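You operate a simulated robot arm through the tools that you are given. There is no shell and no other tool.

You are at the controls of a simulated robot arm. One attempt, no reset.

JOB
Put things in order on the left side of the green press table. At the end: the silver steel coupling from the left side of the green press table stands where the red pin stood; the blue spout pack stands where the gold brass valve stood; the red pin stands where the blue spout pack stood; the gold brass valve from the left side of the green press table is on the brown small carton; whatever was shut is shut again. Leave all else as you found it, and nothing knocked over.

It is judged by the outcome, as a careful person would: the job done as asked, and still so three seconds after it is handed in. It fails if anything else is knocked over, pushed out of place, dropped, spilled or broken.

ROBOT AND FRAMES
A 6-joint arm with a two-finger parallel gripper, fixed in place. Base frame: the origin is at the foot of the arm, x ahead of it, y to its left, z up; the work surface is at about z = 0. Readings come in m, degrees, newtons and seconds.
With the tool pointing down near the work surface it reaches from about 0.12 to 0.5 m from the base axis. Its first joint turns from -72.0 to 72.0 degrees. Payload 0.65 kg.
The TCP is the grasp point between the finger pads, 0.025 m short of the fingertips. In the tool frame z runs along the fingers and y along their closing line. Largest opening 0.076 m; finger width 0.018, thickness 0.01; the body of the gripper, 0.036 by 0.078 m, starts 0.045 m behind the TCP.
Orientation is that of the tool frame in the base frame, as [roll, pitch, yaw] about the fixed x, y, z axes, in that order (R = Rz(yaw) Ry(pitch) Rx(roll)). With the fingers straight down and closing along the base's y, the tool's x points along the base's -x, its y along +y and its z along -z.

CONTROLS
- The arm moves only by the tool drive_tool. Its argument "commands" is a list of rows, each a list of 7 numbers: the shift along the tool's x, y, z in m, then the turn, a rotation vector about the tool's x, y, z in degrees, then the gripper command, from -1 (fully open) to 1 (shut), values between in proportion. In form: [[dx, dy, dz, rx, ry, rz, grip], ...]. A call has 1 to 20 rows; each row shifts and turns the commanded pose from where the row before left it, along the tool's axes as they then stand. Rows are played at 5 a second. More than 0.05 m and 8.6 degrees between two rows, or a gripper value outside its range, and nothing of the call is played. Where a pose cannot be reached the arm comes as near as it can. A force on the tool above 40 N (or 10 N above the force at the start of the call, whichever is more), or a blocked arm, ends the call early, and 0.2 s more pass. Each finger travels about 0.108 m/s and halts on what it meets, pressing with about 36 N; the grip force reading is that of the motor and also rises with nothing between the fingers. The clock runs only during rows and for 0.2 s after the last one: add rows that do not move to give the fingers time. The reply holds the time, the measured pose of the TCP, the force on the tool along the base axes, the opening and the grip force, in the units named above and with some noise, with the torque about the TCP (base axes, N m) and any sound that the robot's microphone picked up.
- Cameras (640 x 400 px; columns grow to the right, rows downward): "scene" is fixed at [0.0572, 0.2687, 0.4177]; the picture's right is [-0.79, -0.62, 0.00], its down [-0.26, 0.34, -0.90] and it looks along [0.56, -0.71, -0.43] (base axes); focal length 246 px, centre (320, 200). "wrist" rides on the gripper at [0.058, 0.011, -0.081] in the tool frame; the picture's right is [-0.18, 0.98, 0.00], its down [-0.75, -0.14, -0.64] and it looks along [-0.63, -0.12, 0.77] (tool axes); focal length 243 px, centre (320, 200). There is no depth. A picture from a camera that has moved, and an enlarged one, comes with that camera's place and axes in the base frame and with its lens.
- grab_frame(camera): a new picture of that camera. The clock stands still meanwhile.
- enlarge(camera, box): a new picture of the part [left, top, right, bottom] of that camera's present view, enlarged. The clock stands still meanwhile.
- sign_off(): hands the job in; it is judged then, once.

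Nothing tells you positions but the pictures and the camera data. Unless the task says otherwise, let go and move clear before handing in.

The tools are called after "Emit:" by a JSON object that holds its "fn" and its "kwargs". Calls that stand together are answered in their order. drive_tool: Moves the arm, as the interface text tells. Its arguments: {"type":"object","properties":{"commands":{"type":"array","items":{"type":"array","items":{"type":"number"}}}},"required":["commands"]} The other tools are called the same way: grab_frame (camera) takes a picture; enlarge (camera, box) takes an enlarged picture of a part of a camera's view; sign_off () hands the job in.

At the start:

```text
clock: 0.0
eef_pos: [0.3123, 0.0872, 0.3352]
tool_rot: [180.0, 0.0, 180.0]
ft_force: [-0.1, -0.1, -0.5]
moment: [0.0, -0.01, -0.03]
grip_width: 0.0762
gripper_force: 0.0
```

scene: 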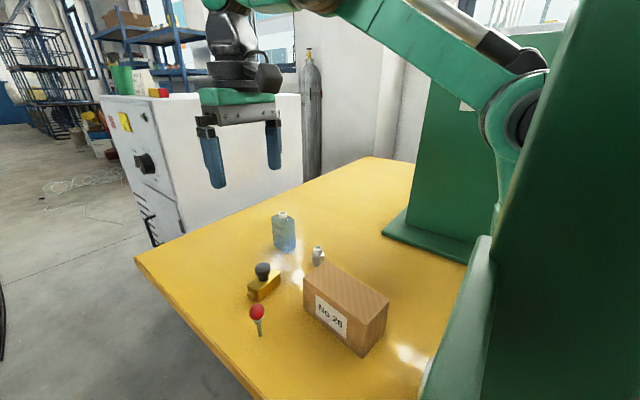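
wrist: 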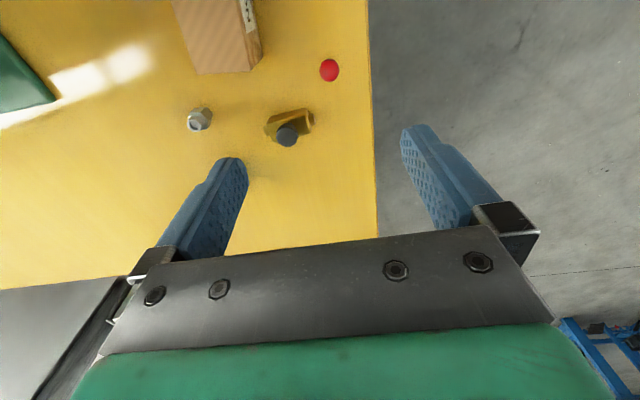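

I see a yellow table top with the red pin, gold valve, silver coupling, blue spout pack and a brown carton. I'll look closer before moving anything.

Emit:
{"fn": "enlarge", "kwargs": {"camera": "scene", "box": [220, 190, 420, 370]}}

Emit:
{"fn": "enlarge", "kwargs": {"camera": "wrist", "box": [160, 0, 400, 160]}}

Emit:
{"fn": "grab_frame", "kwargs": {"camera": "wrist"}}

```text
2.22 times, centred on (320, 280) of scene
camera zoom: at [0.0572, 0.2687, 0.4177], right [-0.79, -0.62, 0.0], down [-0.26, 0.34, -0.9], along [0.56, -0.71, -0.43], focal length 546 px, centre (320, 22)
```

zoom: 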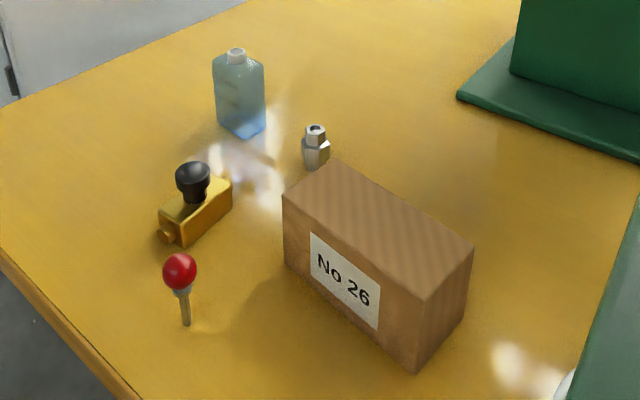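

```text
2.50 times, centred on (280, 80) of wrist
camera zoom: at [0.2544, 0.0991, 0.4143], right [0.18, 0.98, 0.0], down [0.75, -0.14, 0.64], along [0.63, -0.12, -0.77], focal length 606 px, centre (420, 500)
```

zoom: 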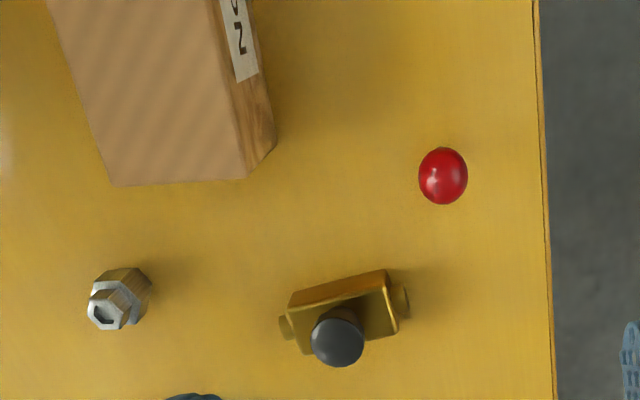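

```text
taken
camera wrist: at [0.2544, 0.0991, 0.4143], right [0.18, 0.98, 0.0], down [0.75, -0.14, 0.64], along [0.63, -0.12, -0.77], focal length 243 px, centre (320, 200)
```

wrist: 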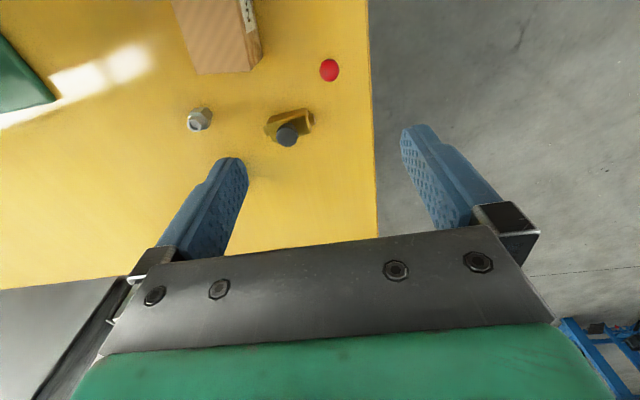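

The pin, valve, coupling and carton are clear. The pack looks to be near the edge of reach, at roughly x 0.49, y -0.12. I'll move the arm high over to the right to see the rest of the table and the pack from above.

Emit:
{"fn": "drive_tool", "kwargs": {"commands": [[0.01, -0.04, 0, 0, 0, 0, -1], [0.01, -0.04, 0, 0, 0, 0, -1], [0.01, -0.04, 0, 0, 0, 0, -1], [0.01, -0.04, 0, 0, 0, 0, -1], [0, -0.03, 0, 0, 0, 0, -1], [0, 0, 0, 0, 0, 0, -1]]}}

Emit:
{"fn": "grab_frame", "kwargs": {"camera": "wrist"}}

Emit:
{"fn": "grab_frame", "kwargs": {"camera": "scene"}}

```text
clock: 1.4
eef_pos: [0.2734, -0.1022, 0.3342]
tool_rot: [179.9, 0.0, -179.9]
ft_force: [-0.8, 0.7, -0.3]
moment: [-0.01, 0.01, 0.01]
grip_width: 0.076
gripper_force: 0.0
```

```text
taken
camera wrist: at [0.2149, -0.091, 0.4144], right [0.18, 0.98, 0.0], down [0.75, -0.14, 0.64], along [0.63, -0.12, -0.77], focal length 243 px, centre (320, 200)
```

wrist: 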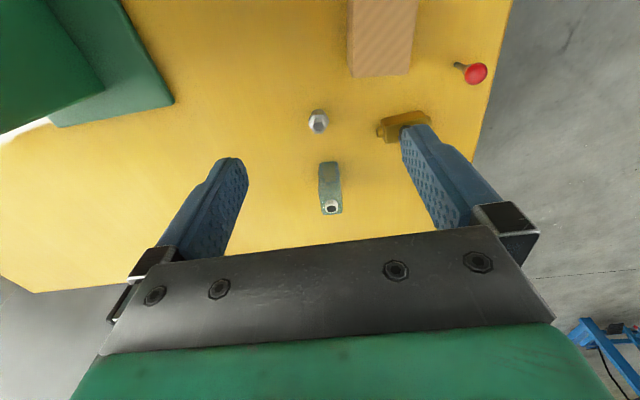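

```text
taken
```

scene: 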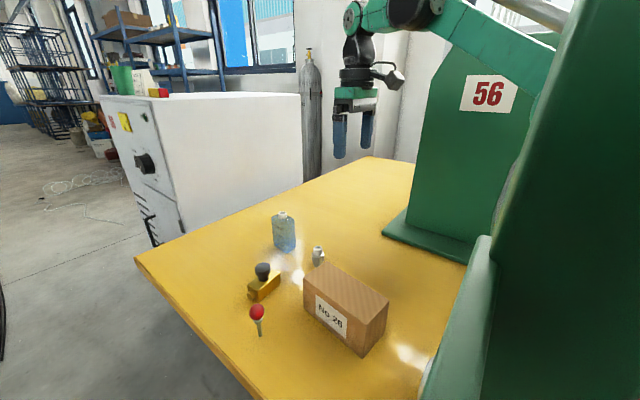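

The pack's spout needs a closer look, and so do the coupling and the right side of the table. I'll enlarge those parts of the wrist view.

Emit:
{"fn": "enlarge", "kwargs": {"camera": "wrist", "box": [290, 90, 450, 220]}}

Emit:
{"fn": "enlarge", "kwargs": {"camera": "wrist", "box": [330, 0, 510, 140]}}

Emit:
{"fn": "enlarge", "kwargs": {"camera": "wrist", "box": [0, 0, 240, 200]}}

Emit:
{"fn": "enlarge", "kwargs": {"camera": "scene", "box": [240, 195, 340, 275]}}

```text
3.08 times, centred on (370, 155) of wrist
camera zoom: at [0.2149, -0.091, 0.4144], right [0.18, 0.98, 0.0], down [0.75, -0.14, 0.64], along [0.63, -0.12, -0.77], focal length 746 px, centre (166, 338)
```

zoom: 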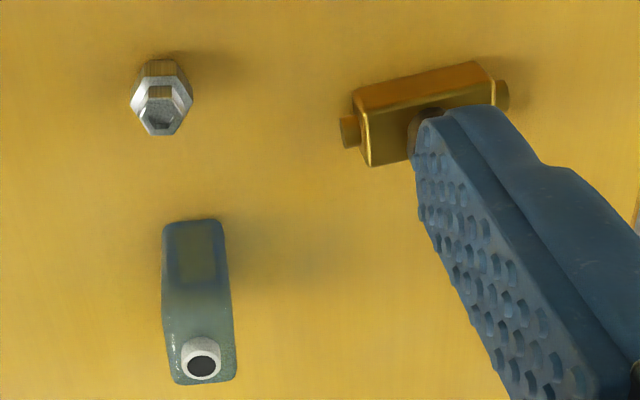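

```text
2.86 times, centred on (420, 70) of wrist
camera zoom: at [0.2149, -0.091, 0.4144], right [0.18, 0.98, 0.0], down [0.75, -0.14, 0.64], along [0.63, -0.12, -0.77], focal length 693 px, centre (34, 571)
```

zoom: 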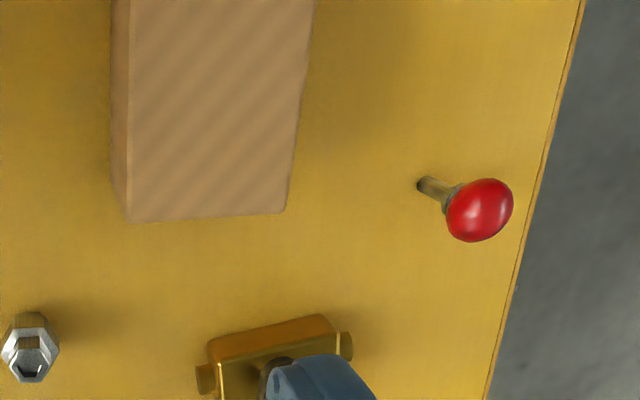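

```text
2.00 times, centred on (120, 100) of wrist
camera zoom: at [0.2149, -0.091, 0.4144], right [0.18, 0.98, 0.0], down [0.75, -0.14, 0.64], along [0.63, -0.12, -0.77], focal length 485 px, centre (720, 400)
```

zoom: 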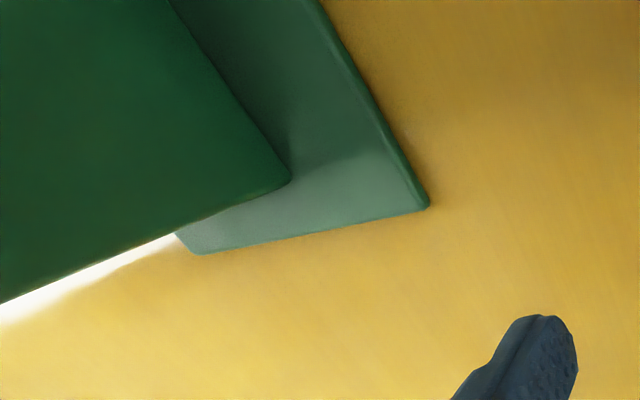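

```text
5.00 times, centred on (290, 235) of scene
camera zoom: at [0.0572, 0.2687, 0.4177], right [-0.79, -0.62, 0.0], down [-0.26, 0.34, -0.9], along [0.56, -0.71, -0.43], focal length 1228 px, centre (470, 25)
```

zoom: 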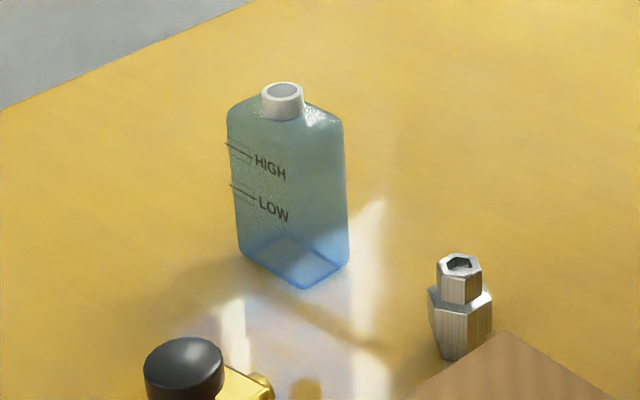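

The table to the right holds only the green press, and the pack is an open-topped bottle with liquid in it, so it must travel upright and slowly. Next I'll move above the pack and coupling to measure them.

Emit:
{"fn": "drive_tool", "kwargs": {"commands": [[-0.036, 0, 0.028, 0, 0, 0, -1], [-0.036, 0, 0.028, 0, 0, 0, -1], [-0.036, 0, 0.028, 0, 0, 0, -1], [0, 0, 0, 0, 0, 0, -1], [0, 0, 0, 0, 0, 0, -1]]}}

Emit:
{"fn": "grab_frame", "kwargs": {"camera": "wrist"}}

Emit:
{"fn": "enlarge", "kwargs": {"camera": "wrist", "box": [260, 0, 420, 100]}}

```text
clock: 2.6
eef_pos: [0.3793, -0.1022, 0.2506]
tool_rot: [-179.9, 0.0, 180.0]
ft_force: [0.4, -0.1, -0.3]
moment: [0.04, 0.05, -0.03]
grip_width: 0.0764
gripper_force: 0.1
```

```text
taken
camera wrist: at [0.3216, -0.0907, 0.3303], right [0.18, 0.98, 0.0], down [0.75, -0.14, 0.64], along [0.63, -0.12, -0.77], focal length 243 px, centre (320, 200)
```

wrist: 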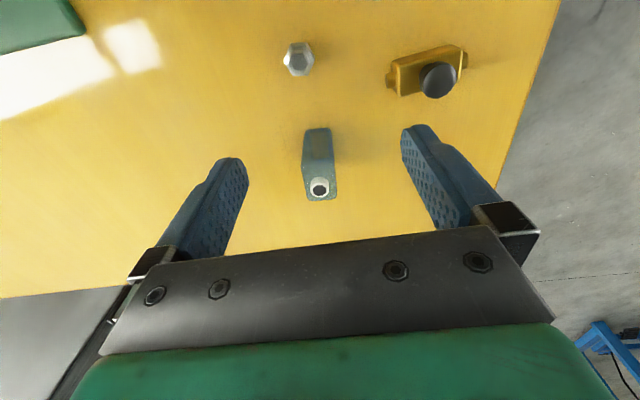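

```text
4.00 times, centred on (340, 50) of wrist
camera zoom: at [0.3216, -0.0907, 0.3303], right [0.18, 0.98, 0.0], down [0.75, -0.14, 0.64], along [0.63, -0.12, -0.77], focal length 970 px, centre (240, 800)
```

zoom: 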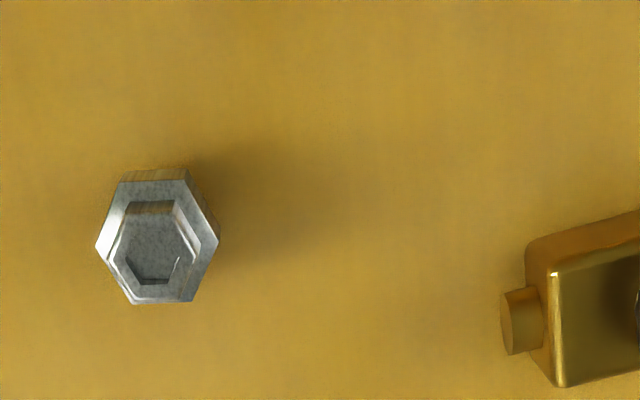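

The coupling is at about (0.369, -0.121) and roughly 5 cm tall. The pack is centred near (0.490, -0.120). Next I'll enlarge the pack and the valve.

Emit:
{"fn": "enlarge", "kwargs": {"camera": "wrist", "box": [370, 25, 490, 110]}}

Emit:
{"fn": "enlarge", "kwargs": {"camera": "wrist", "box": [260, 115, 380, 210]}}

Emit:
{"fn": "enlarge", "kwargs": {"camera": "scene", "box": [230, 250, 330, 340]}}

```text
4.71 times, centred on (430, 68) of wrist
camera zoom: at [0.3216, -0.0907, 0.3303], right [0.18, 0.98, 0.0], down [0.75, -0.14, 0.64], along [0.63, -0.12, -0.77], focal length 1142 px, centre (-198, 824)
```

zoom: 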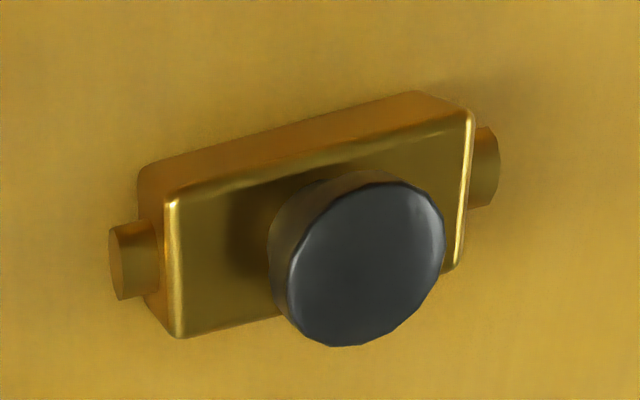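

```text
4.21 times, centred on (320, 162) of wrist
camera zoom: at [0.3216, -0.0907, 0.3303], right [0.18, 0.98, 0.0], down [0.75, -0.14, 0.64], along [0.63, -0.12, -0.77], focal length 1022 px, centre (320, 358)
```

zoom: 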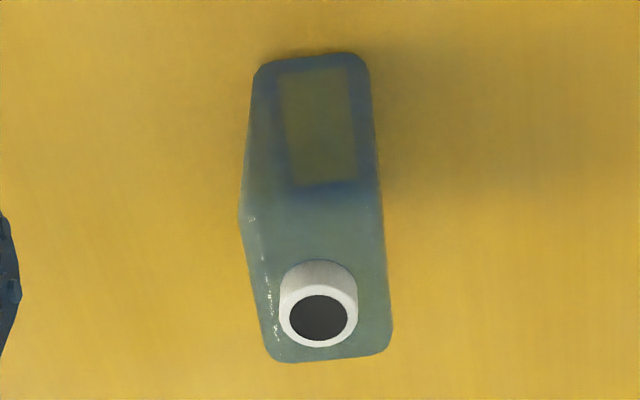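

```text
4.44 times, centred on (280, 295) of scene
camera zoom: at [0.0572, 0.2687, 0.4177], right [-0.79, -0.62, 0.0], down [-0.26, 0.34, -0.9], along [0.56, -0.71, -0.43], focal length 1091 px, centre (498, -222)
```

zoom: 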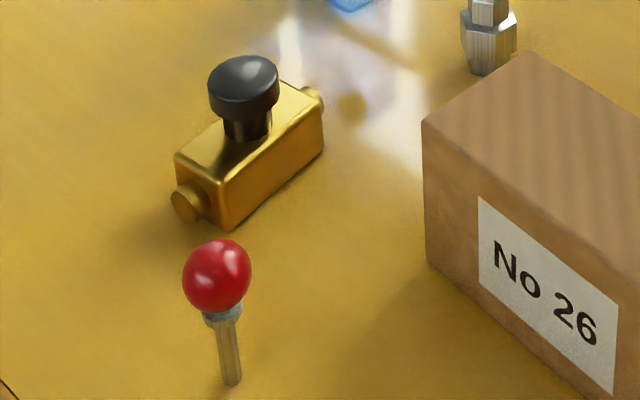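

The valve body is roughly 6.7 x 3.3 x 3 cm, centred near (0.409, 0.019), with its long axis about 94° from x and a knob reaching 6.3 cm. I'll move over it and turn the gripper about 86° so the fingers straddle its thin side, then check.

Emit:
{"fn": "drive_tool", "kwargs": {"commands": [[-0.0074, 0.0302, 0.01, 0, 0, 0, -1], [-0.0074, 0.0302, 0.01, 0, 0, 0, -1], [-0.0074, 0.0302, 0.01, 0, 0, 0, -1], [-0.0074, 0.0302, 0.01, 0, 0, 0, -1], [0, 0, 0, 0, 0, 7.82, -1], [0, 0, 0, 0, 0, 7.82, -1], [0, 0, 0, 0, 0, 7.82, -1], [0, 0, 0, 0, 0, 7.82, -1], [0, 0, 0, 0, 0, 7.82, -1], [0, 0, 0, 0, 0, 7.82, -1], [0, 0, 0, 0, 0, 7.82, -1], [0, 0, 0, 0, 0, 7.82, -1], [0, 0, 0, 0, 0, 7.82, -1], [0, 0, 0, 0, 0, 7.82, -1], [0, 0, 0, 0, 0, 7.8, -1], [0, 0, 0, 0, 0, 0, -1], [0, 0, 0, 0, 0, 0, -1]]}}

Emit:
{"fn": "grab_frame", "kwargs": {"camera": "wrist"}}

Emit:
{"fn": "grab_frame", "kwargs": {"camera": "scene"}}

```text
clock: 6.2
eef_pos: [0.4101, 0.0194, 0.2112]
tool_rot: [-180.0, 0.0, 93.9]
ft_force: [-0.3, 0.4, -0.3]
moment: [0.02, 0.02, 0.01]
grip_width: 0.0761
gripper_force: 0.1
```

```text
taken
camera wrist: at [0.417, 0.0778, 0.2904], right [0.99, -0.12, 0.0], down [-0.09, -0.76, 0.64], along [-0.07, -0.64, -0.77], focal length 243 px, centre (320, 200)
```

wrist: 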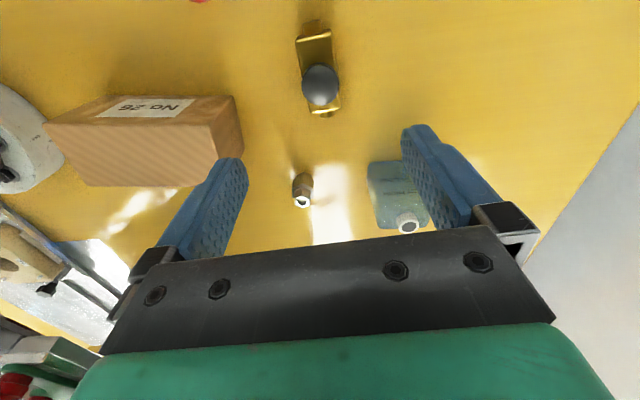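

```text
taken
```

scene: 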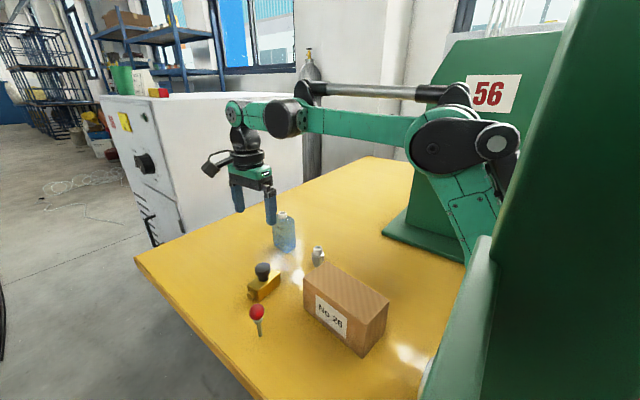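

The valve's knob sits in the picture where the point under the TCP should be, and the body lines up with the gripper. I'll enlarge to confirm before going down.

Emit:
{"fn": "enlarge", "kwargs": {"camera": "wrist", "box": [260, 0, 380, 130]}}

Emit:
{"fn": "enlarge", "kwargs": {"camera": "wrist", "box": [0, 180, 140, 400]}}

```text
3.08 times, centred on (320, 65) of wrist
camera zoom: at [0.417, 0.0778, 0.2904], right [0.99, -0.12, 0.0], down [-0.09, -0.76, 0.64], along [-0.07, -0.64, -0.77], focal length 746 px, centre (320, 615)
```

zoom: 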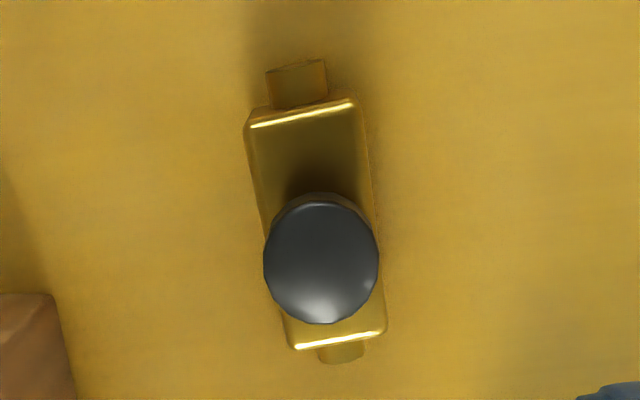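

```text
1.82 times, centred on (70, 290) of wrist
camera zoom: at [0.417, 0.0778, 0.2904], right [0.99, -0.12, 0.0], down [-0.09, -0.76, 0.64], along [-0.07, -0.64, -0.77], focal length 441 px, centre (774, 36)
```

zoom: 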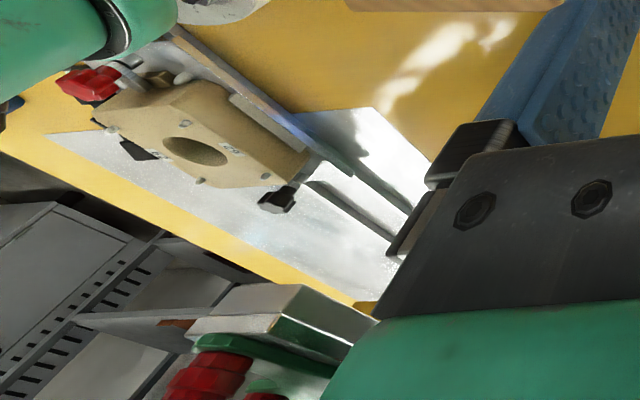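

Alignment is good, so I'll descend to about z = 0.032 and close on the valve body.

Emit:
{"fn": "drive_tool", "kwargs": {"commands": [[0, 0, 0.03, 0, 0, 0, -1], [0, 0, 0.03, 0, 0, 0, -1], [0, 0, 0.03, 0, 0, 0, -1], [0, 0, 0.03, 0, 0, 0, -1], [0, 0, 0.02, 0, 0, 0, -1], [0, 0, 0.02, 0, 0, 0, -1], [0, 0, 0.014, 0, 0, 0, -1], [0, 0, 0.014, 0, 0, 0, -1], [0, 0, 0, 0, 0, 0, -1], [0, 0, 0, 0, 0, 0, -1]]}}

Emit:
{"fn": "grab_frame", "kwargs": {"camera": "wrist"}}

Emit:
{"fn": "enlarge", "kwargs": {"camera": "scene", "box": [220, 220, 340, 310]}}

```text
clock: 8.1
eef_pos: [0.4106, 0.0179, 0.0244]
tool_rot: [179.9, 0.0, 94.0]
ft_force: [-2.0, -0.3, 17.8]
moment: [0.08, -0.57, 0.03]
grip_width: 0.0758
gripper_force: 0.0
stopped in row 9: the force on the tool passed its limit at 69 N (the readings are from after the stop); the commanded pose is now the measured one
```

```text
taken
camera wrist: at [0.4172, 0.0779, 0.1045], right [0.99, -0.12, 0.0], down [-0.09, -0.76, 0.64], along [-0.07, -0.64, -0.77], focal length 243 px, centre (320, 200)
```

wrist: 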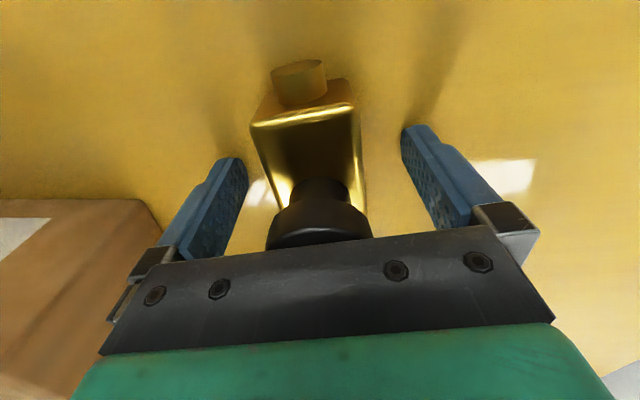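

```text
4.44 times, centred on (280, 265) of scene
camera zoom: at [0.0571, 0.2687, 0.4178], right [-0.79, -0.62, 0.0], down [-0.26, 0.34, -0.9], along [0.56, -0.71, -0.43], focal length 1091 px, centre (498, -89)
```

zoom: 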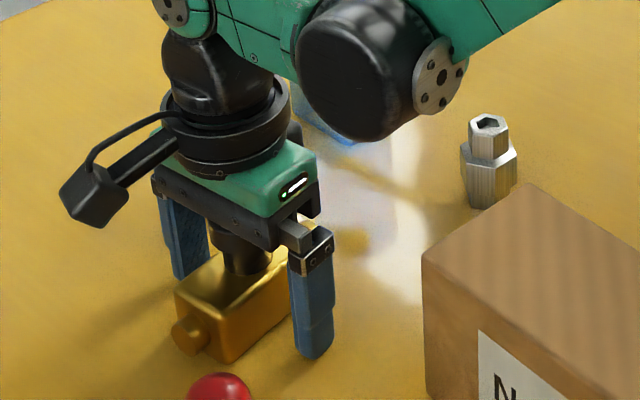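

I went about 1 cm too deep and the fingertips touched the table; nothing has shifted. I'll raise 6 mm and close gently on the valve.

Emit:
{"fn": "drive_tool", "kwargs": {"commands": [[0, 0, -0.003, 0, 0, 0, -1], [0, 0, -0.003, 0, 0, 0, -1], [0, 0, 0, 0, 0, 0, -0.5], [0, 0, 0, 0, 0, 0, 0], [0, 0, 0, 0, 0, 0, 0.15], [0, 0, 0, 0, 0, 0, 0.4], [0, 0, 0, 0, 0, 0, 1], [0, 0, 0, 0, 0, 0, 1], [0, 0, 0, 0, 0, 0, 1]]}}

Emit:
{"fn": "grab_frame", "kwargs": {"camera": "wrist"}}

```text
clock: 10.1
eef_pos: [0.4103, 0.0189, 0.0302]
tool_rot: [-179.9, -0.1, 94.1]
ft_force: [-1.7, 0.0, 1.1]
moment: [0.01, -0.01, 0.02]
grip_width: 0.036
gripper_force: 35.6
```

```text
taken
camera wrist: at [0.4172, 0.0782, 0.1101], right [0.99, -0.12, 0.0], down [-0.09, -0.76, 0.64], along [-0.08, -0.64, -0.77], focal length 243 px, centre (320, 200)
```

wrist: 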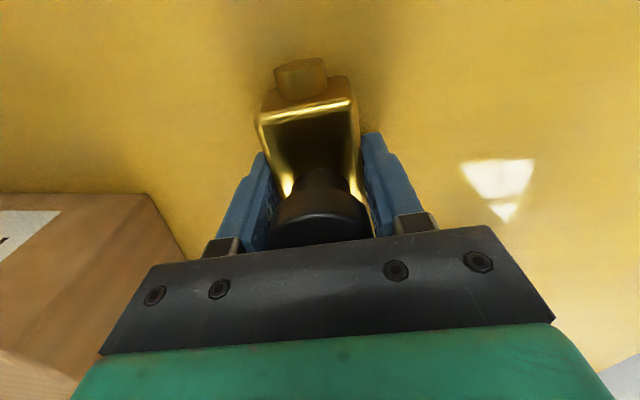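

The valve is gripped at a 36 mm opening. I'll lift it straight up.

Emit:
{"fn": "drive_tool", "kwargs": {"commands": [[0, 0, -0.005, 0, 0, 0, 1], [0, 0, -0.015, 0, 0, 0, 1], [0, 0, -0.02, 0, 0, 0, 1], [0, 0, -0.02, 0, 0, 0, 1], [0, 0, -0.02, 0, 0, 0, 1], [0, 0, -0.02, 0, 0, 0, 1], [0, 0, -0.02, 0, 0, 0, 1], [0, 0, -0.02, 0, 0, 0, 1], [0, 0, -0.02, 0, 0, 0, 1], [0, 0, 0, 0, 0, 0, 1]]}}

Emit:
{"fn": "grab_frame", "kwargs": {"camera": "wrist"}}

Emit:
{"fn": "grab_frame", "kwargs": {"camera": "scene"}}

```text
clock: 12.2
eef_pos: [0.4092, 0.0172, 0.1914]
tool_rot: [-179.9, 0.0, 94.1]
ft_force: [1.0, 0.3, -2.6]
moment: [0.02, -0.03, -0.02]
grip_width: 0.0358
gripper_force: 35.2
```

```text
taken
camera wrist: at [0.417, 0.0774, 0.2712], right [0.99, -0.12, 0.0], down [-0.09, -0.76, 0.64], along [-0.08, -0.64, -0.77], focal length 243 px, centre (320, 200)
```

wrist: 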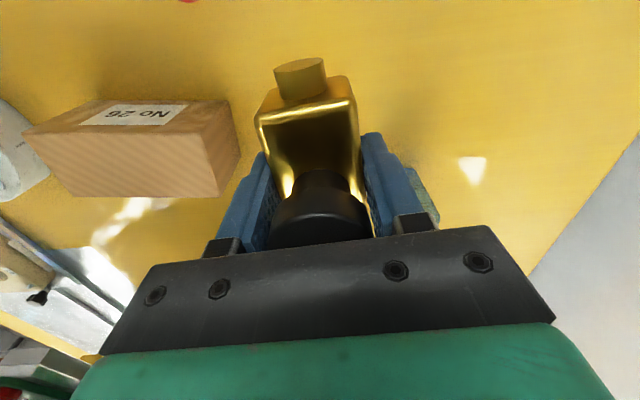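

```text
taken
```

scene: 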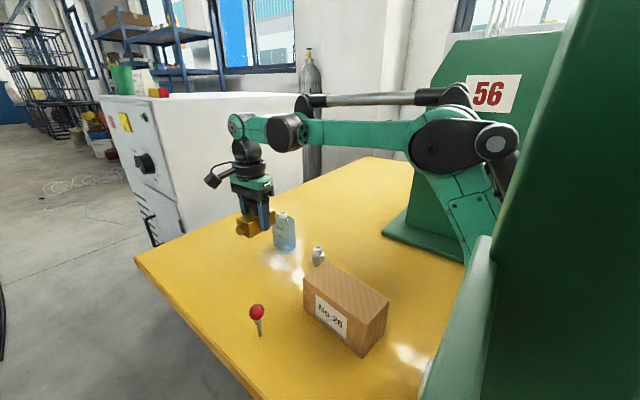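

The valve is lifted cleanly. I'll enlarge the carton to fix its top face before swinging the valve over it.

Emit:
{"fn": "enlarge", "kwargs": {"camera": "wrist", "box": [0, 70, 260, 220]}}

Emit:
{"fn": "enlarge", "kwargs": {"camera": "scene", "box": [290, 240, 400, 370]}}

```text
2.46 times, centred on (130, 145) of wrist
camera zoom: at [0.417, 0.0774, 0.2712], right [0.99, -0.12, 0.0], down [-0.09, -0.76, 0.64], along [-0.08, -0.64, -0.77], focal length 597 px, centre (788, 335)
```

zoom: 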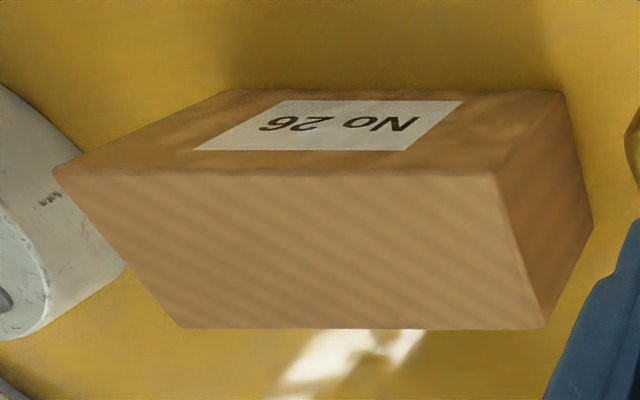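

```text
3.08 times, centred on (345, 305) of scene
camera zoom: at [0.0572, 0.2687, 0.4177], right [-0.79, -0.62, 0.0], down [-0.26, 0.34, -0.9], along [0.56, -0.71, -0.43], focal length 755 px, centre (243, -123)
```

zoom: 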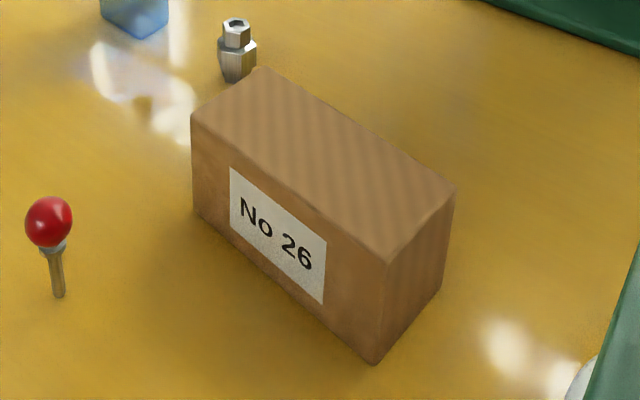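

The carton's top face is centred at about (0.229, -0.0245), z = 0.080, with its long axis at -6.5°. I'll turn the valve to line up with it, then move over it at height.

Emit:
{"fn": "drive_tool", "kwargs": {"commands": [[0, 0, 0, 0, 0, -7.95, 1], [0, 0, 0, 0, 0, -7.95, 1], [0, 0, 0, 0, 0, -7.95, 1], [0, 0, 0, 0, 0, -7.95, 1], [0, 0, 0, 0, 0, -7.95, 1], [0, 0, 0, 0, 0, -7.95, 1], [0, 0, 0, 0, 0, -7.95, 1], [0, 0, 0, 0, 0, -7.95, 1], [0, 0, 0, 0, 0, -7.95, 1], [0, 0, 0, 0, 0, -7.95, 1], [0.029, -0.0105, 0, 0, 0, 0, 1], [0.029, -0.0105, 0, 0, 0, 0, 1], [0.029, -0.0105, 0, 0, 0, 0, 1], [0.029, -0.0105, 0, 0, 0, 0, 1], [0.029, -0.0105, 0, 0, 0, 0, 1], [0.029, -0.0105, 0, 0, 0, 0, 1], [0, 0, 0, 0, 0, 0, 1], [0, 0, 0, 0, 0, 0, 1]]}}

Emit:
{"fn": "grab_frame", "kwargs": {"camera": "wrist"}}

Emit:
{"fn": "grab_frame", "kwargs": {"camera": "scene"}}

```text
clock: 16.1
eef_pos: [0.2303, -0.0247, 0.1912]
tool_rot: [-180.0, -0.1, 173.4]
ft_force: [1.1, -0.7, -3.3]
moment: [0.02, 0.0, 0.0]
grip_width: 0.0356
gripper_force: 36.2
```

```text
taken
camera wrist: at [0.1738, -0.0065, 0.2706], right [0.29, 0.96, 0.0], down [0.73, -0.23, 0.64], along [0.61, -0.19, -0.77], focal length 243 px, centre (320, 200)
```

wrist: 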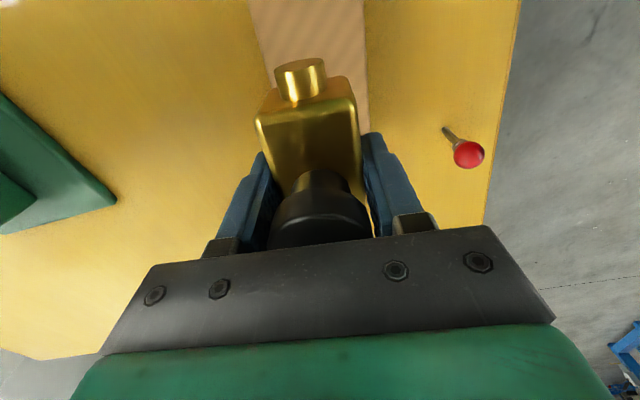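

```text
taken
```

scene: 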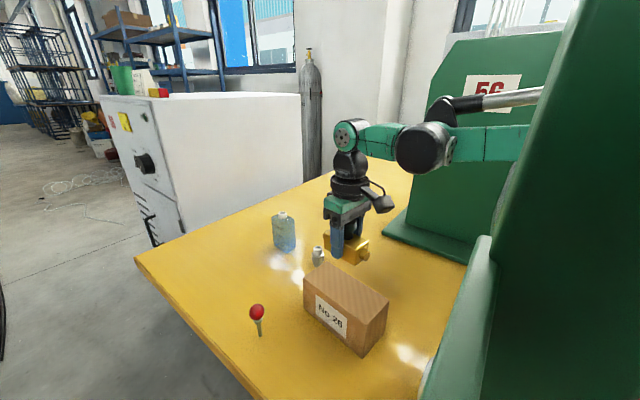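

The valve is above the carton's centre. I'll descend to about 1 cm above the expected contact and check.

Emit:
{"fn": "drive_tool", "kwargs": {"commands": [[0, 0, 0.02, 0, 0, 0, 1], [0, 0, 0.02, 0, 0, 0, 1], [0, 0, 0.015, 0, 0, 0, 1], [0, 0, 0.01, 0, 0, 0, 1], [0, 0, 0.005, 0, 0, 0, 1], [0, 0, 0, 0, 0, 0, 1]]}}

Emit:
{"fn": "grab_frame", "kwargs": {"camera": "wrist"}}

Emit:
{"fn": "enlarge", "kwargs": {"camera": "scene", "box": [280, 200, 420, 370]}}

```text
clock: 17.4
eef_pos: [0.231, -0.024, 0.1214]
tool_rot: [180.0, 0.0, 173.5]
ft_force: [0.3, -0.8, -3.9]
moment: [0.02, 0.02, -0.01]
grip_width: 0.0358
gripper_force: 36.1
```

```text
taken
camera wrist: at [0.1739, -0.0064, 0.2003], right [0.29, 0.96, 0.0], down [0.73, -0.23, 0.64], along [0.61, -0.19, -0.77], focal length 243 px, centre (320, 200)
```

wrist: 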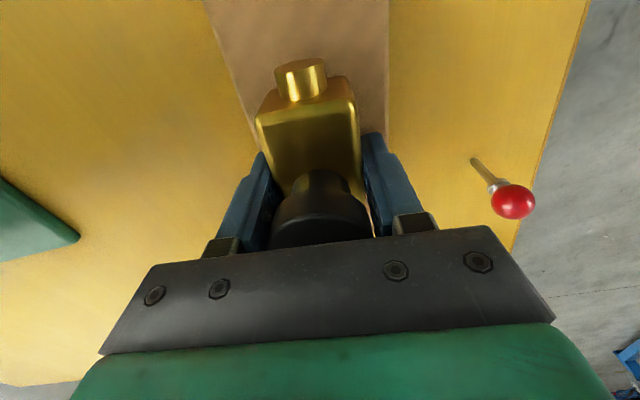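

```text
2.35 times, centred on (350, 285) of scene
camera zoom: at [0.0572, 0.2687, 0.4177], right [-0.79, -0.62, 0.0], down [-0.26, 0.34, -0.9], along [0.56, -0.71, -0.43], focal length 578 px, centre (249, 0)
```

zoom: 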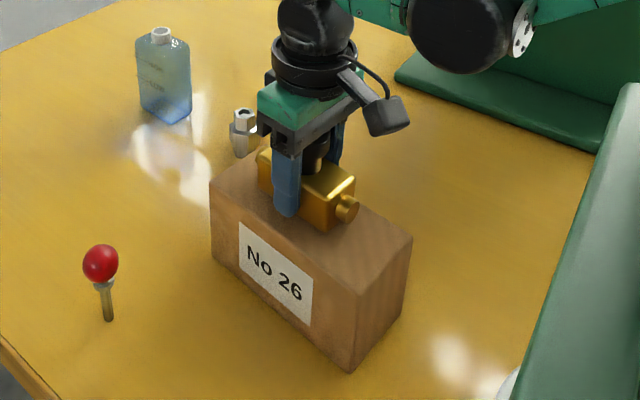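

It's well centred. I'll lower slowly, watching for contact.

Emit:
{"fn": "drive_tool", "kwargs": {"commands": [[0, 0, 0.004, 0, 0, 0, 1], [0, 0, 0.003, 0, 0, 0, 1], [0, 0, 0.002, 0, 0, 0, 1], [0, 0, 0, 0, 0, 0, 1], [0, 0, 0, 0, 0, 0, 1]]}}

Emit:
{"fn": "enlarge", "kwargs": {"camera": "scene", "box": [300, 220, 390, 300]}}

```text
clock: 18.6
eef_pos: [0.2306, -0.0248, 0.1115]
tool_rot: [-180.0, 0.0, 173.6]
ft_force: [4.7, -3.0, 31.9]
moment: [-0.02, 0.05, 0.02]
grip_width: 0.0359
gripper_force: 36.1
```

```text
5.00 times, centred on (345, 260) of scene
camera zoom: at [0.0572, 0.2687, 0.4178], right [-0.79, -0.62, 0.0], down [-0.26, 0.34, -0.9], along [0.56, -0.71, -0.43], focal length 1228 px, centre (195, -100)
```

zoom: 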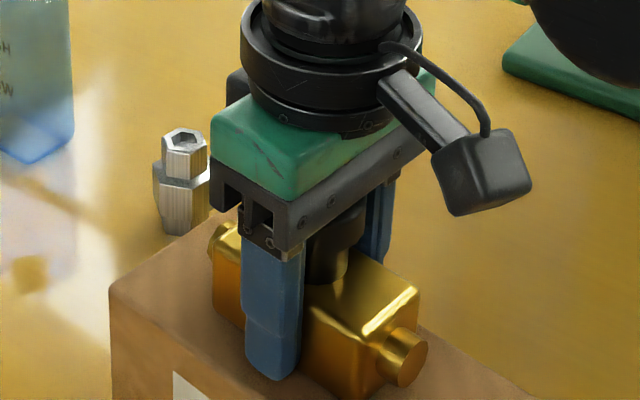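

The valve is in contact with the carton, pressing about 35 N. I'll relieve the pressure slightly and then open.

Emit:
{"fn": "drive_tool", "kwargs": {"commands": [[0, 0, -0.0008, 0, 0, 0, 1], [0, 0, 0, 0, 0, 0, 1], [0, 0, 0, 0, 0, 0, 1]]}}

```text
clock: 19.4
eef_pos: [0.2293, -0.024, 0.1126]
tool_rot: [180.0, 0.0, 173.6]
ft_force: [-0.3, -0.3, -3.3]
moment: [-0.04, 0.02, -0.01]
grip_width: 0.0354
gripper_force: 35.7
```

Contact is now fully relieved, with the valve hovering under a millimetre above the carton. I'll nudge it down and release.

Emit:
{"fn": "drive_tool", "kwargs": {"commands": [[0, 0, 0.0004, 0, 0, 0, 1], [0, 0, 0, 0, 0, 0, 1]]}}

```text
clock: 20.1
eef_pos: [0.2303, -0.0245, 0.1131]
tool_rot: [180.0, -0.1, 173.5]
ft_force: [-0.3, 0.2, -3.0]
moment: [-0.01, 0.04, -0.02]
grip_width: 0.0356
gripper_force: 35.8
```

Emit:
{"fn": "drive_tool", "kwargs": {"commands": [[0, 0, 0.0004, 0, 0, 0, 1], [0, 0, 0, 0, 0, 0, 1]]}}

```text
clock: 20.6
eef_pos: [0.2306, -0.0239, 0.1117]
tool_rot: [-180.0, 0.0, 173.5]
ft_force: [-2.0, 0.5, 2.9]
moment: [-0.05, -0.18, 0.04]
grip_width: 0.0356
gripper_force: 36.3
```

Light contact now. I'm opening the gripper and then rising straight up.

Emit:
{"fn": "drive_tool", "kwargs": {"commands": [[0, 0, 0, 0, 0, 0, 0.0], [0, 0, 0, 0, 0, 0, -0.2], [0, 0, 0, 0, 0, 0, -0.5], [0, 0, 0, 0, 0, 0, -1], [0, 0, 0, 0, 0, 0, -1], [0, 0, -0.005, 0, 0, 0, -1], [0, 0, -0.015, 0, 0, 0, -1], [0, 0, -0.03, 0, 0, 0, -1], [0, 0, -0.03, 0, 0, 0, -1], [0, 0, -0.03, 0, 0, 0, -1], [0, 0, 0, 0, 0, 0, -1]]}}

Emit:
{"fn": "grab_frame", "kwargs": {"camera": "wrist"}}

Emit:
{"fn": "enlarge", "kwargs": {"camera": "scene", "box": [220, 190, 420, 370]}}

```text
clock: 23.1
eef_pos: [0.2296, -0.0242, 0.2216]
tool_rot: [180.0, -0.1, 173.5]
ft_force: [-0.5, -0.9, -0.6]
moment: [0.01, 0.01, -0.01]
grip_width: 0.076
gripper_force: 0.0
```

```text
taken
camera wrist: at [0.1736, -0.0068, 0.3016], right [0.29, 0.96, 0.0], down [0.73, -0.23, 0.64], along [0.61, -0.19, -0.77], focal length 243 px, centre (320, 200)
```

wrist: 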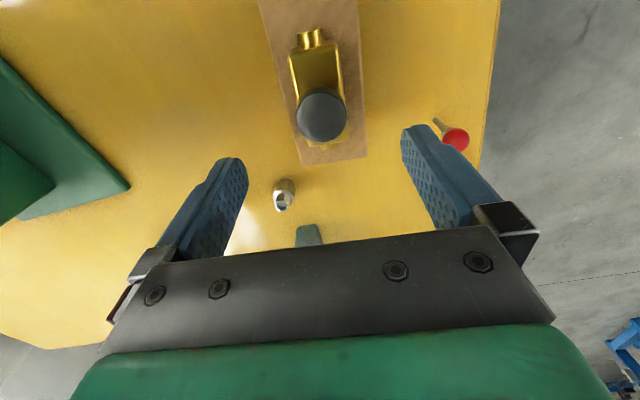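

```text
2.22 times, centred on (320, 280) of scene
camera zoom: at [0.0572, 0.2687, 0.4177], right [-0.79, -0.62, 0.0], down [-0.26, 0.34, -0.9], along [0.56, -0.71, -0.43], focal length 546 px, centre (320, 22)
```

zoom: 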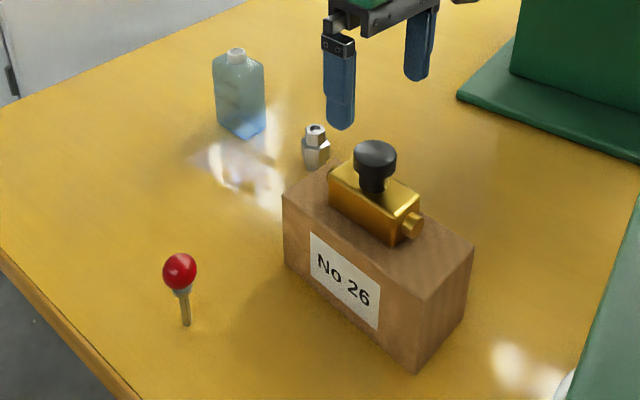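

The valve stands on the carton and the carton hasn't moved. Next I'll hover over the pack at around (0.491, -0.121) to check the reach and alignment.

Emit:
{"fn": "drive_tool", "kwargs": {"commands": [[0, 0, 0, 0, 0, -3, -1], [-0.0333, -0.0101, 0, 0, 0, 0, -1], [-0.0333, -0.0101, 0, 0, 0, 0, -1], [-0.0333, -0.0101, 0, 0, 0, 0, -1], [-0.0333, -0.0101, 0, 0, 0, 0, -1], [-0.0333, -0.0101, 0.01, 0, 0, 0, -1], [-0.0333, -0.0101, 0.01, 0, 0, 0, -1], [-0.0333, -0.0101, 0.015, 0, 0, 0, -1], [-0.0333, -0.0101, 0.015, 0, 0, 0, -1], [0, 0, 0, 0, 0, 0, -1], [0, 0, 0, 0, 0, 0, -1]]}}

Emit:
{"fn": "grab_frame", "kwargs": {"camera": "wrist"}}

Emit:
{"fn": "enlarge", "kwargs": {"camera": "wrist", "box": [260, 0, 380, 130]}}

Emit:
{"fn": "grab_frame", "kwargs": {"camera": "scene"}}

```text
clock: 25.4
eef_pos: [0.4616, -0.1116, 0.1751]
tool_rot: [180.0, 0.0, 176.4]
ft_force: [0.7, -0.7, -0.2]
moment: [-0.01, -0.01, -0.02]
grip_width: 0.0759
gripper_force: 0.1
out of reach, approached as far as the arm can: row 9
```

```text
taken
camera wrist: at [0.4044, -0.0966, 0.2551], right [0.24, 0.97, 0.0], down [0.74, -0.19, 0.64], along [0.62, -0.16, -0.77], focal length 243 px, centre (320, 200)
```

wrist: 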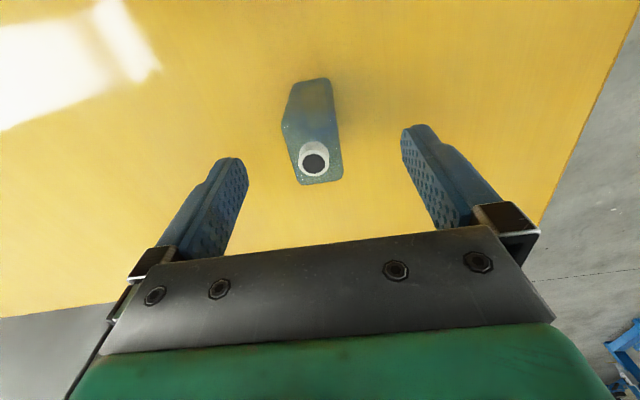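

```text
3.08 times, centred on (320, 65) of wrist
camera zoom: at [0.4044, -0.0966, 0.2551], right [0.24, 0.97, 0.0], down [0.74, -0.19, 0.64], along [0.62, -0.16, -0.77], focal length 746 px, centre (320, 615)
```

zoom: 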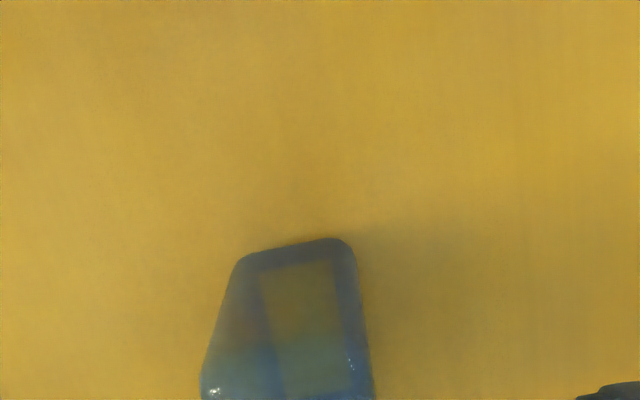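

```text
taken
```

scene: 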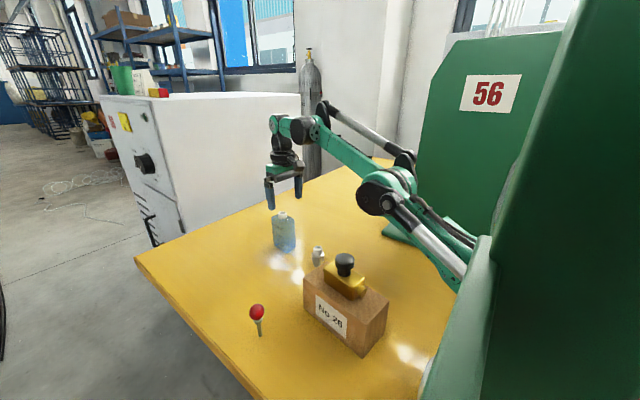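

The straight-down reach ends at about 0.475 m at this height, and the pack sits at about 0.506 m. I'll tilt the gripper 12° outward about its closing axis, which keeps the pads flat on the pack's sides and extends the reach.

Emit:
{"fn": "drive_tool", "kwargs": {"commands": [[0, 0, 0, 0, -6, 0, -1], [0, 0, 0, 0, -6, 0, -1], [0, 0, 0, 0, 0, 0, -1], [0, 0, 0, 0, 0, 0, -1]]}}

Emit:
{"fn": "grab_frame", "kwargs": {"camera": "wrist"}}

```text
clock: 26.4
eef_pos: [0.4608, -0.1113, 0.1754]
tool_rot: [180.0, 12.0, 176.6]
ft_force: [0.6, -0.4, 0.8]
moment: [0.01, 0.02, 0.01]
grip_width: 0.0759
gripper_force: 0.1
```

```text
taken
camera wrist: at [0.3885, -0.0959, 0.2409], right [0.24, 0.97, 0.04], down [0.59, -0.18, 0.79], along [0.77, -0.17, -0.62], focal length 243 px, centre (320, 200)
```

wrist: 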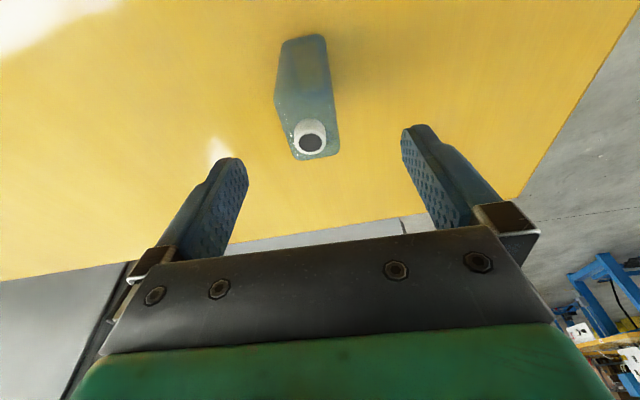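

The tilt works. I'll enlarge the pack to pin down its position and orientation.

Emit:
{"fn": "enlarge", "kwargs": {"camera": "wrist", "box": [250, 20, 370, 175]}}

Emit:
{"fn": "enlarge", "kwargs": {"camera": "scene", "box": [230, 140, 340, 270]}}

```text
2.58 times, centred on (310, 98) of wrist
camera zoom: at [0.3885, -0.0959, 0.2409], right [0.24, 0.97, 0.04], down [0.59, -0.18, 0.79], along [0.77, -0.17, -0.62], focal length 626 px, centre (346, 464)
```

zoom: 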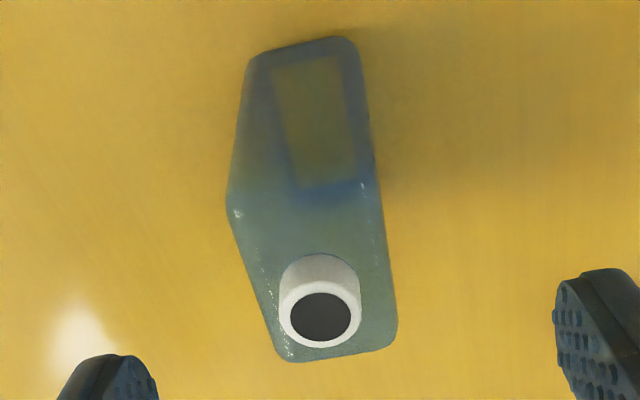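

```text
3.08 times, centred on (285, 205) of scene
camera zoom: at [0.0572, 0.2687, 0.4177], right [-0.79, -0.62, 0.0], down [-0.26, 0.34, -0.9], along [0.56, -0.71, -0.43], focal length 755 px, centre (428, 185)
```

zoom: 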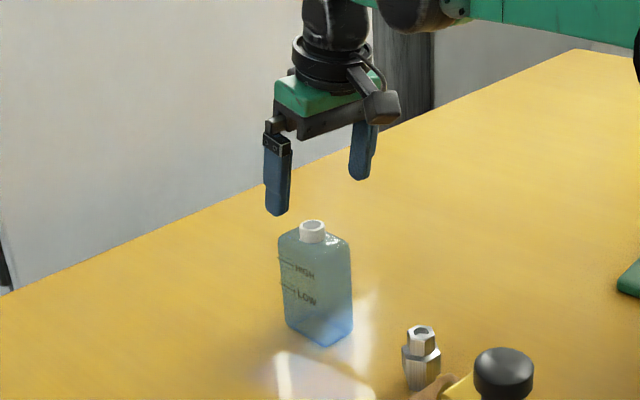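

The pack's centre is at (0.492, -0.1225), yaw about -5°. I'll line up laterally and descend along the tilted tool axis with the fingers open.

Emit:
{"fn": "drive_tool", "kwargs": {"commands": [[-0.0094, -0.0094, 0, 0.31, 0, 1.47, -1], [0, 0, 0, 0, 0, 0, -1], [0, 0, 0.025, 0, 0, 0, -1], [0, 0, 0.025, 0, 0, 0, -1], [0, 0, 0, 0, 0, 0, -1]]}}

Emit:
{"fn": "grab_frame", "kwargs": {"camera": "wrist"}}

Emit:
{"fn": "enlarge", "kwargs": {"camera": "scene", "box": [230, 140, 340, 270]}}

```text
clock: 27.6
eef_pos: [0.481, -0.1241, 0.1272]
tool_rot: [180.0, 11.9, 175.0]
ft_force: [0.0, -0.8, 0.2]
moment: [-0.01, -0.03, 0.02]
grip_width: 0.0762
gripper_force: 0.1
```

```text
taken
camera wrist: at [0.4079, -0.1051, 0.1938], right [0.27, 0.96, 0.04], down [0.59, -0.19, 0.78], along [0.76, -0.19, -0.62], focal length 243 px, centre (320, 200)
```

wrist: 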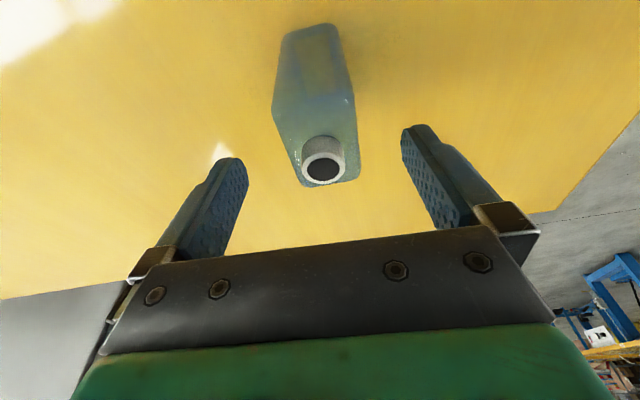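

```text
3.08 times, centred on (285, 205) of scene
camera zoom: at [0.0572, 0.2687, 0.4177], right [-0.79, -0.62, 0.0], down [-0.26, 0.34, -0.9], along [0.56, -0.71, -0.43], focal length 755 px, centre (428, 185)
```

zoom: 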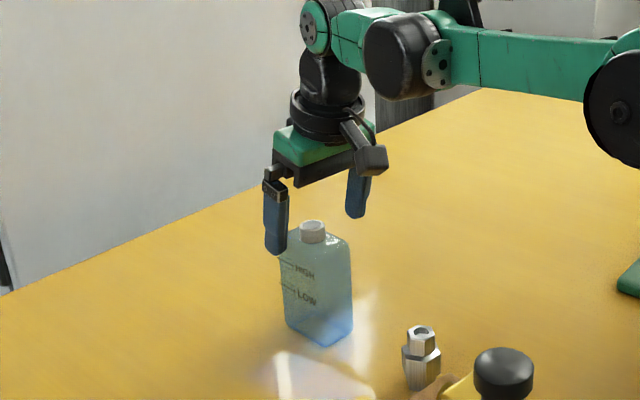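

The fingers are centred on the pack. I'll go down the rest of the way to z of about 0.072.

Emit:
{"fn": "drive_tool", "kwargs": {"commands": [[0, 0, 0.02, 0, 0, 0, -1], [0, 0, 0.018, 0, 0, 0, -1], [0, 0, 0.012, 0, 0, 0, -1], [0, 0, 0.006, 0, 0, 0, -1], [0, 0, 0, 0, 0, 0, -1], [0, 0, 0, 0, 0, 0, -1]]}}

Emit:
{"fn": "grab_frame", "kwargs": {"camera": "wrist"}}

Emit:
{"fn": "enlarge", "kwargs": {"camera": "scene", "box": [230, 140, 340, 270]}}

```text
clock: 29.1
eef_pos: [0.4914, -0.1233, 0.0732]
tool_rot: [180.0, 11.9, 175.0]
ft_force: [0.1, 0.0, 0.5]
moment: [-0.02, 0.0, 0.01]
grip_width: 0.0761
gripper_force: 0.1
```

```text
taken
camera wrist: at [0.4195, -0.1063, 0.139], right [0.27, 0.96, 0.04], down [0.59, -0.19, 0.78], along [0.76, -0.19, -0.62], focal length 243 px, centre (320, 200)
```

wrist: 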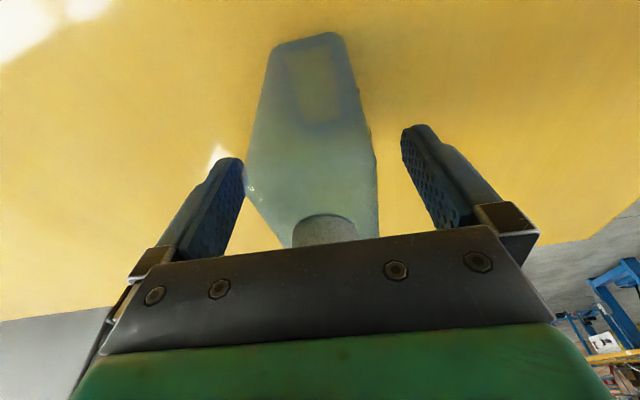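

```text
3.08 times, centred on (285, 205) of scene
camera zoom: at [0.0572, 0.2687, 0.4177], right [-0.79, -0.62, 0.0], down [-0.26, 0.34, -0.9], along [0.56, -0.71, -0.43], focal length 755 px, centre (428, 185)
```

zoom: 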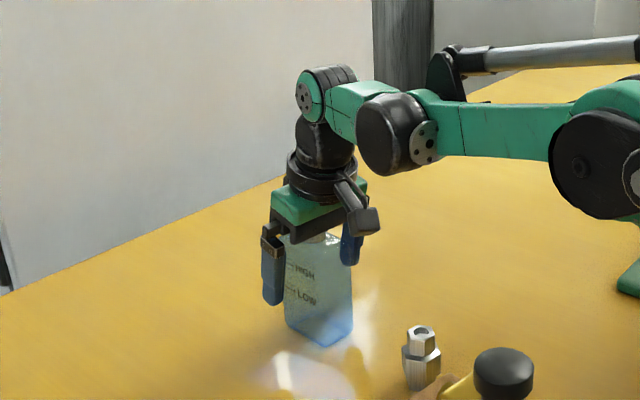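

The pads are either side of the pack. Because it's open and holds liquid, I'll close in steps and watch the force.

Emit:
{"fn": "drive_tool", "kwargs": {"commands": [[0, 0, 0, 0, 0, 0, -0.5], [0, 0, 0, 0, 0, 0, -0.2], [0, 0, 0, 0, 0, 0, -0.05], [0, 0, 0, 0, 0, 0, 0.0], [0, 0, 0, 0, 0, 0, 0.0]]}}

```text
clock: 30.2
eef_pos: [0.4914, -0.1242, 0.0736]
tool_rot: [-179.9, 11.9, 175.0]
ft_force: [0.3, 0.4, 0.5]
moment: [0.06, -0.01, 0.03]
grip_width: 0.0391
gripper_force: 36.4
```

The fingers met the pack at 39 mm and the motor is already at its normal 36 N. I'll check that the pack is undeformed and dry.

Emit:
{"fn": "grab_frame", "kwargs": {"camera": "wrist"}}

Emit:
{"fn": "enlarge", "kwargs": {"camera": "scene", "box": [240, 180, 320, 270]}}

```text
taken
camera wrist: at [0.4195, -0.1063, 0.1391], right [0.27, 0.96, 0.04], down [0.59, -0.19, 0.78], along [0.76, -0.19, -0.62], focal length 243 px, centre (320, 200)
```

wrist: 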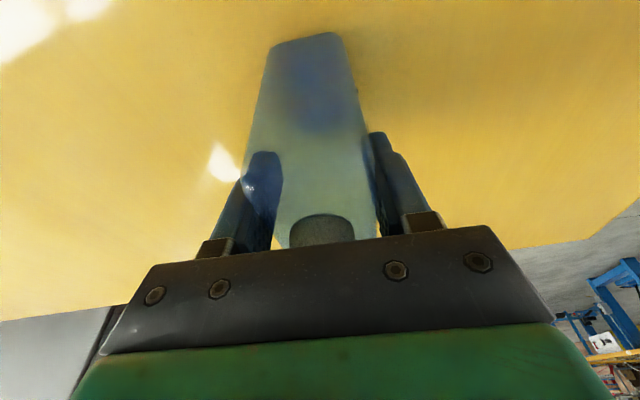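

```text
4.44 times, centred on (280, 225) of scene
camera zoom: at [0.0572, 0.2687, 0.4177], right [-0.79, -0.62, 0.0], down [-0.26, 0.34, -0.9], along [0.56, -0.71, -0.43], focal length 1091 px, centre (498, 89)
```

zoom: 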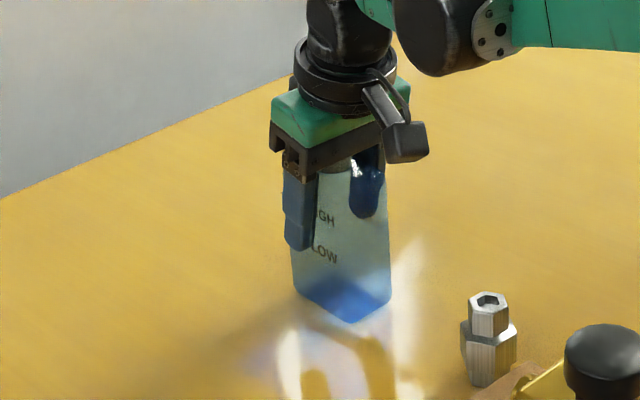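

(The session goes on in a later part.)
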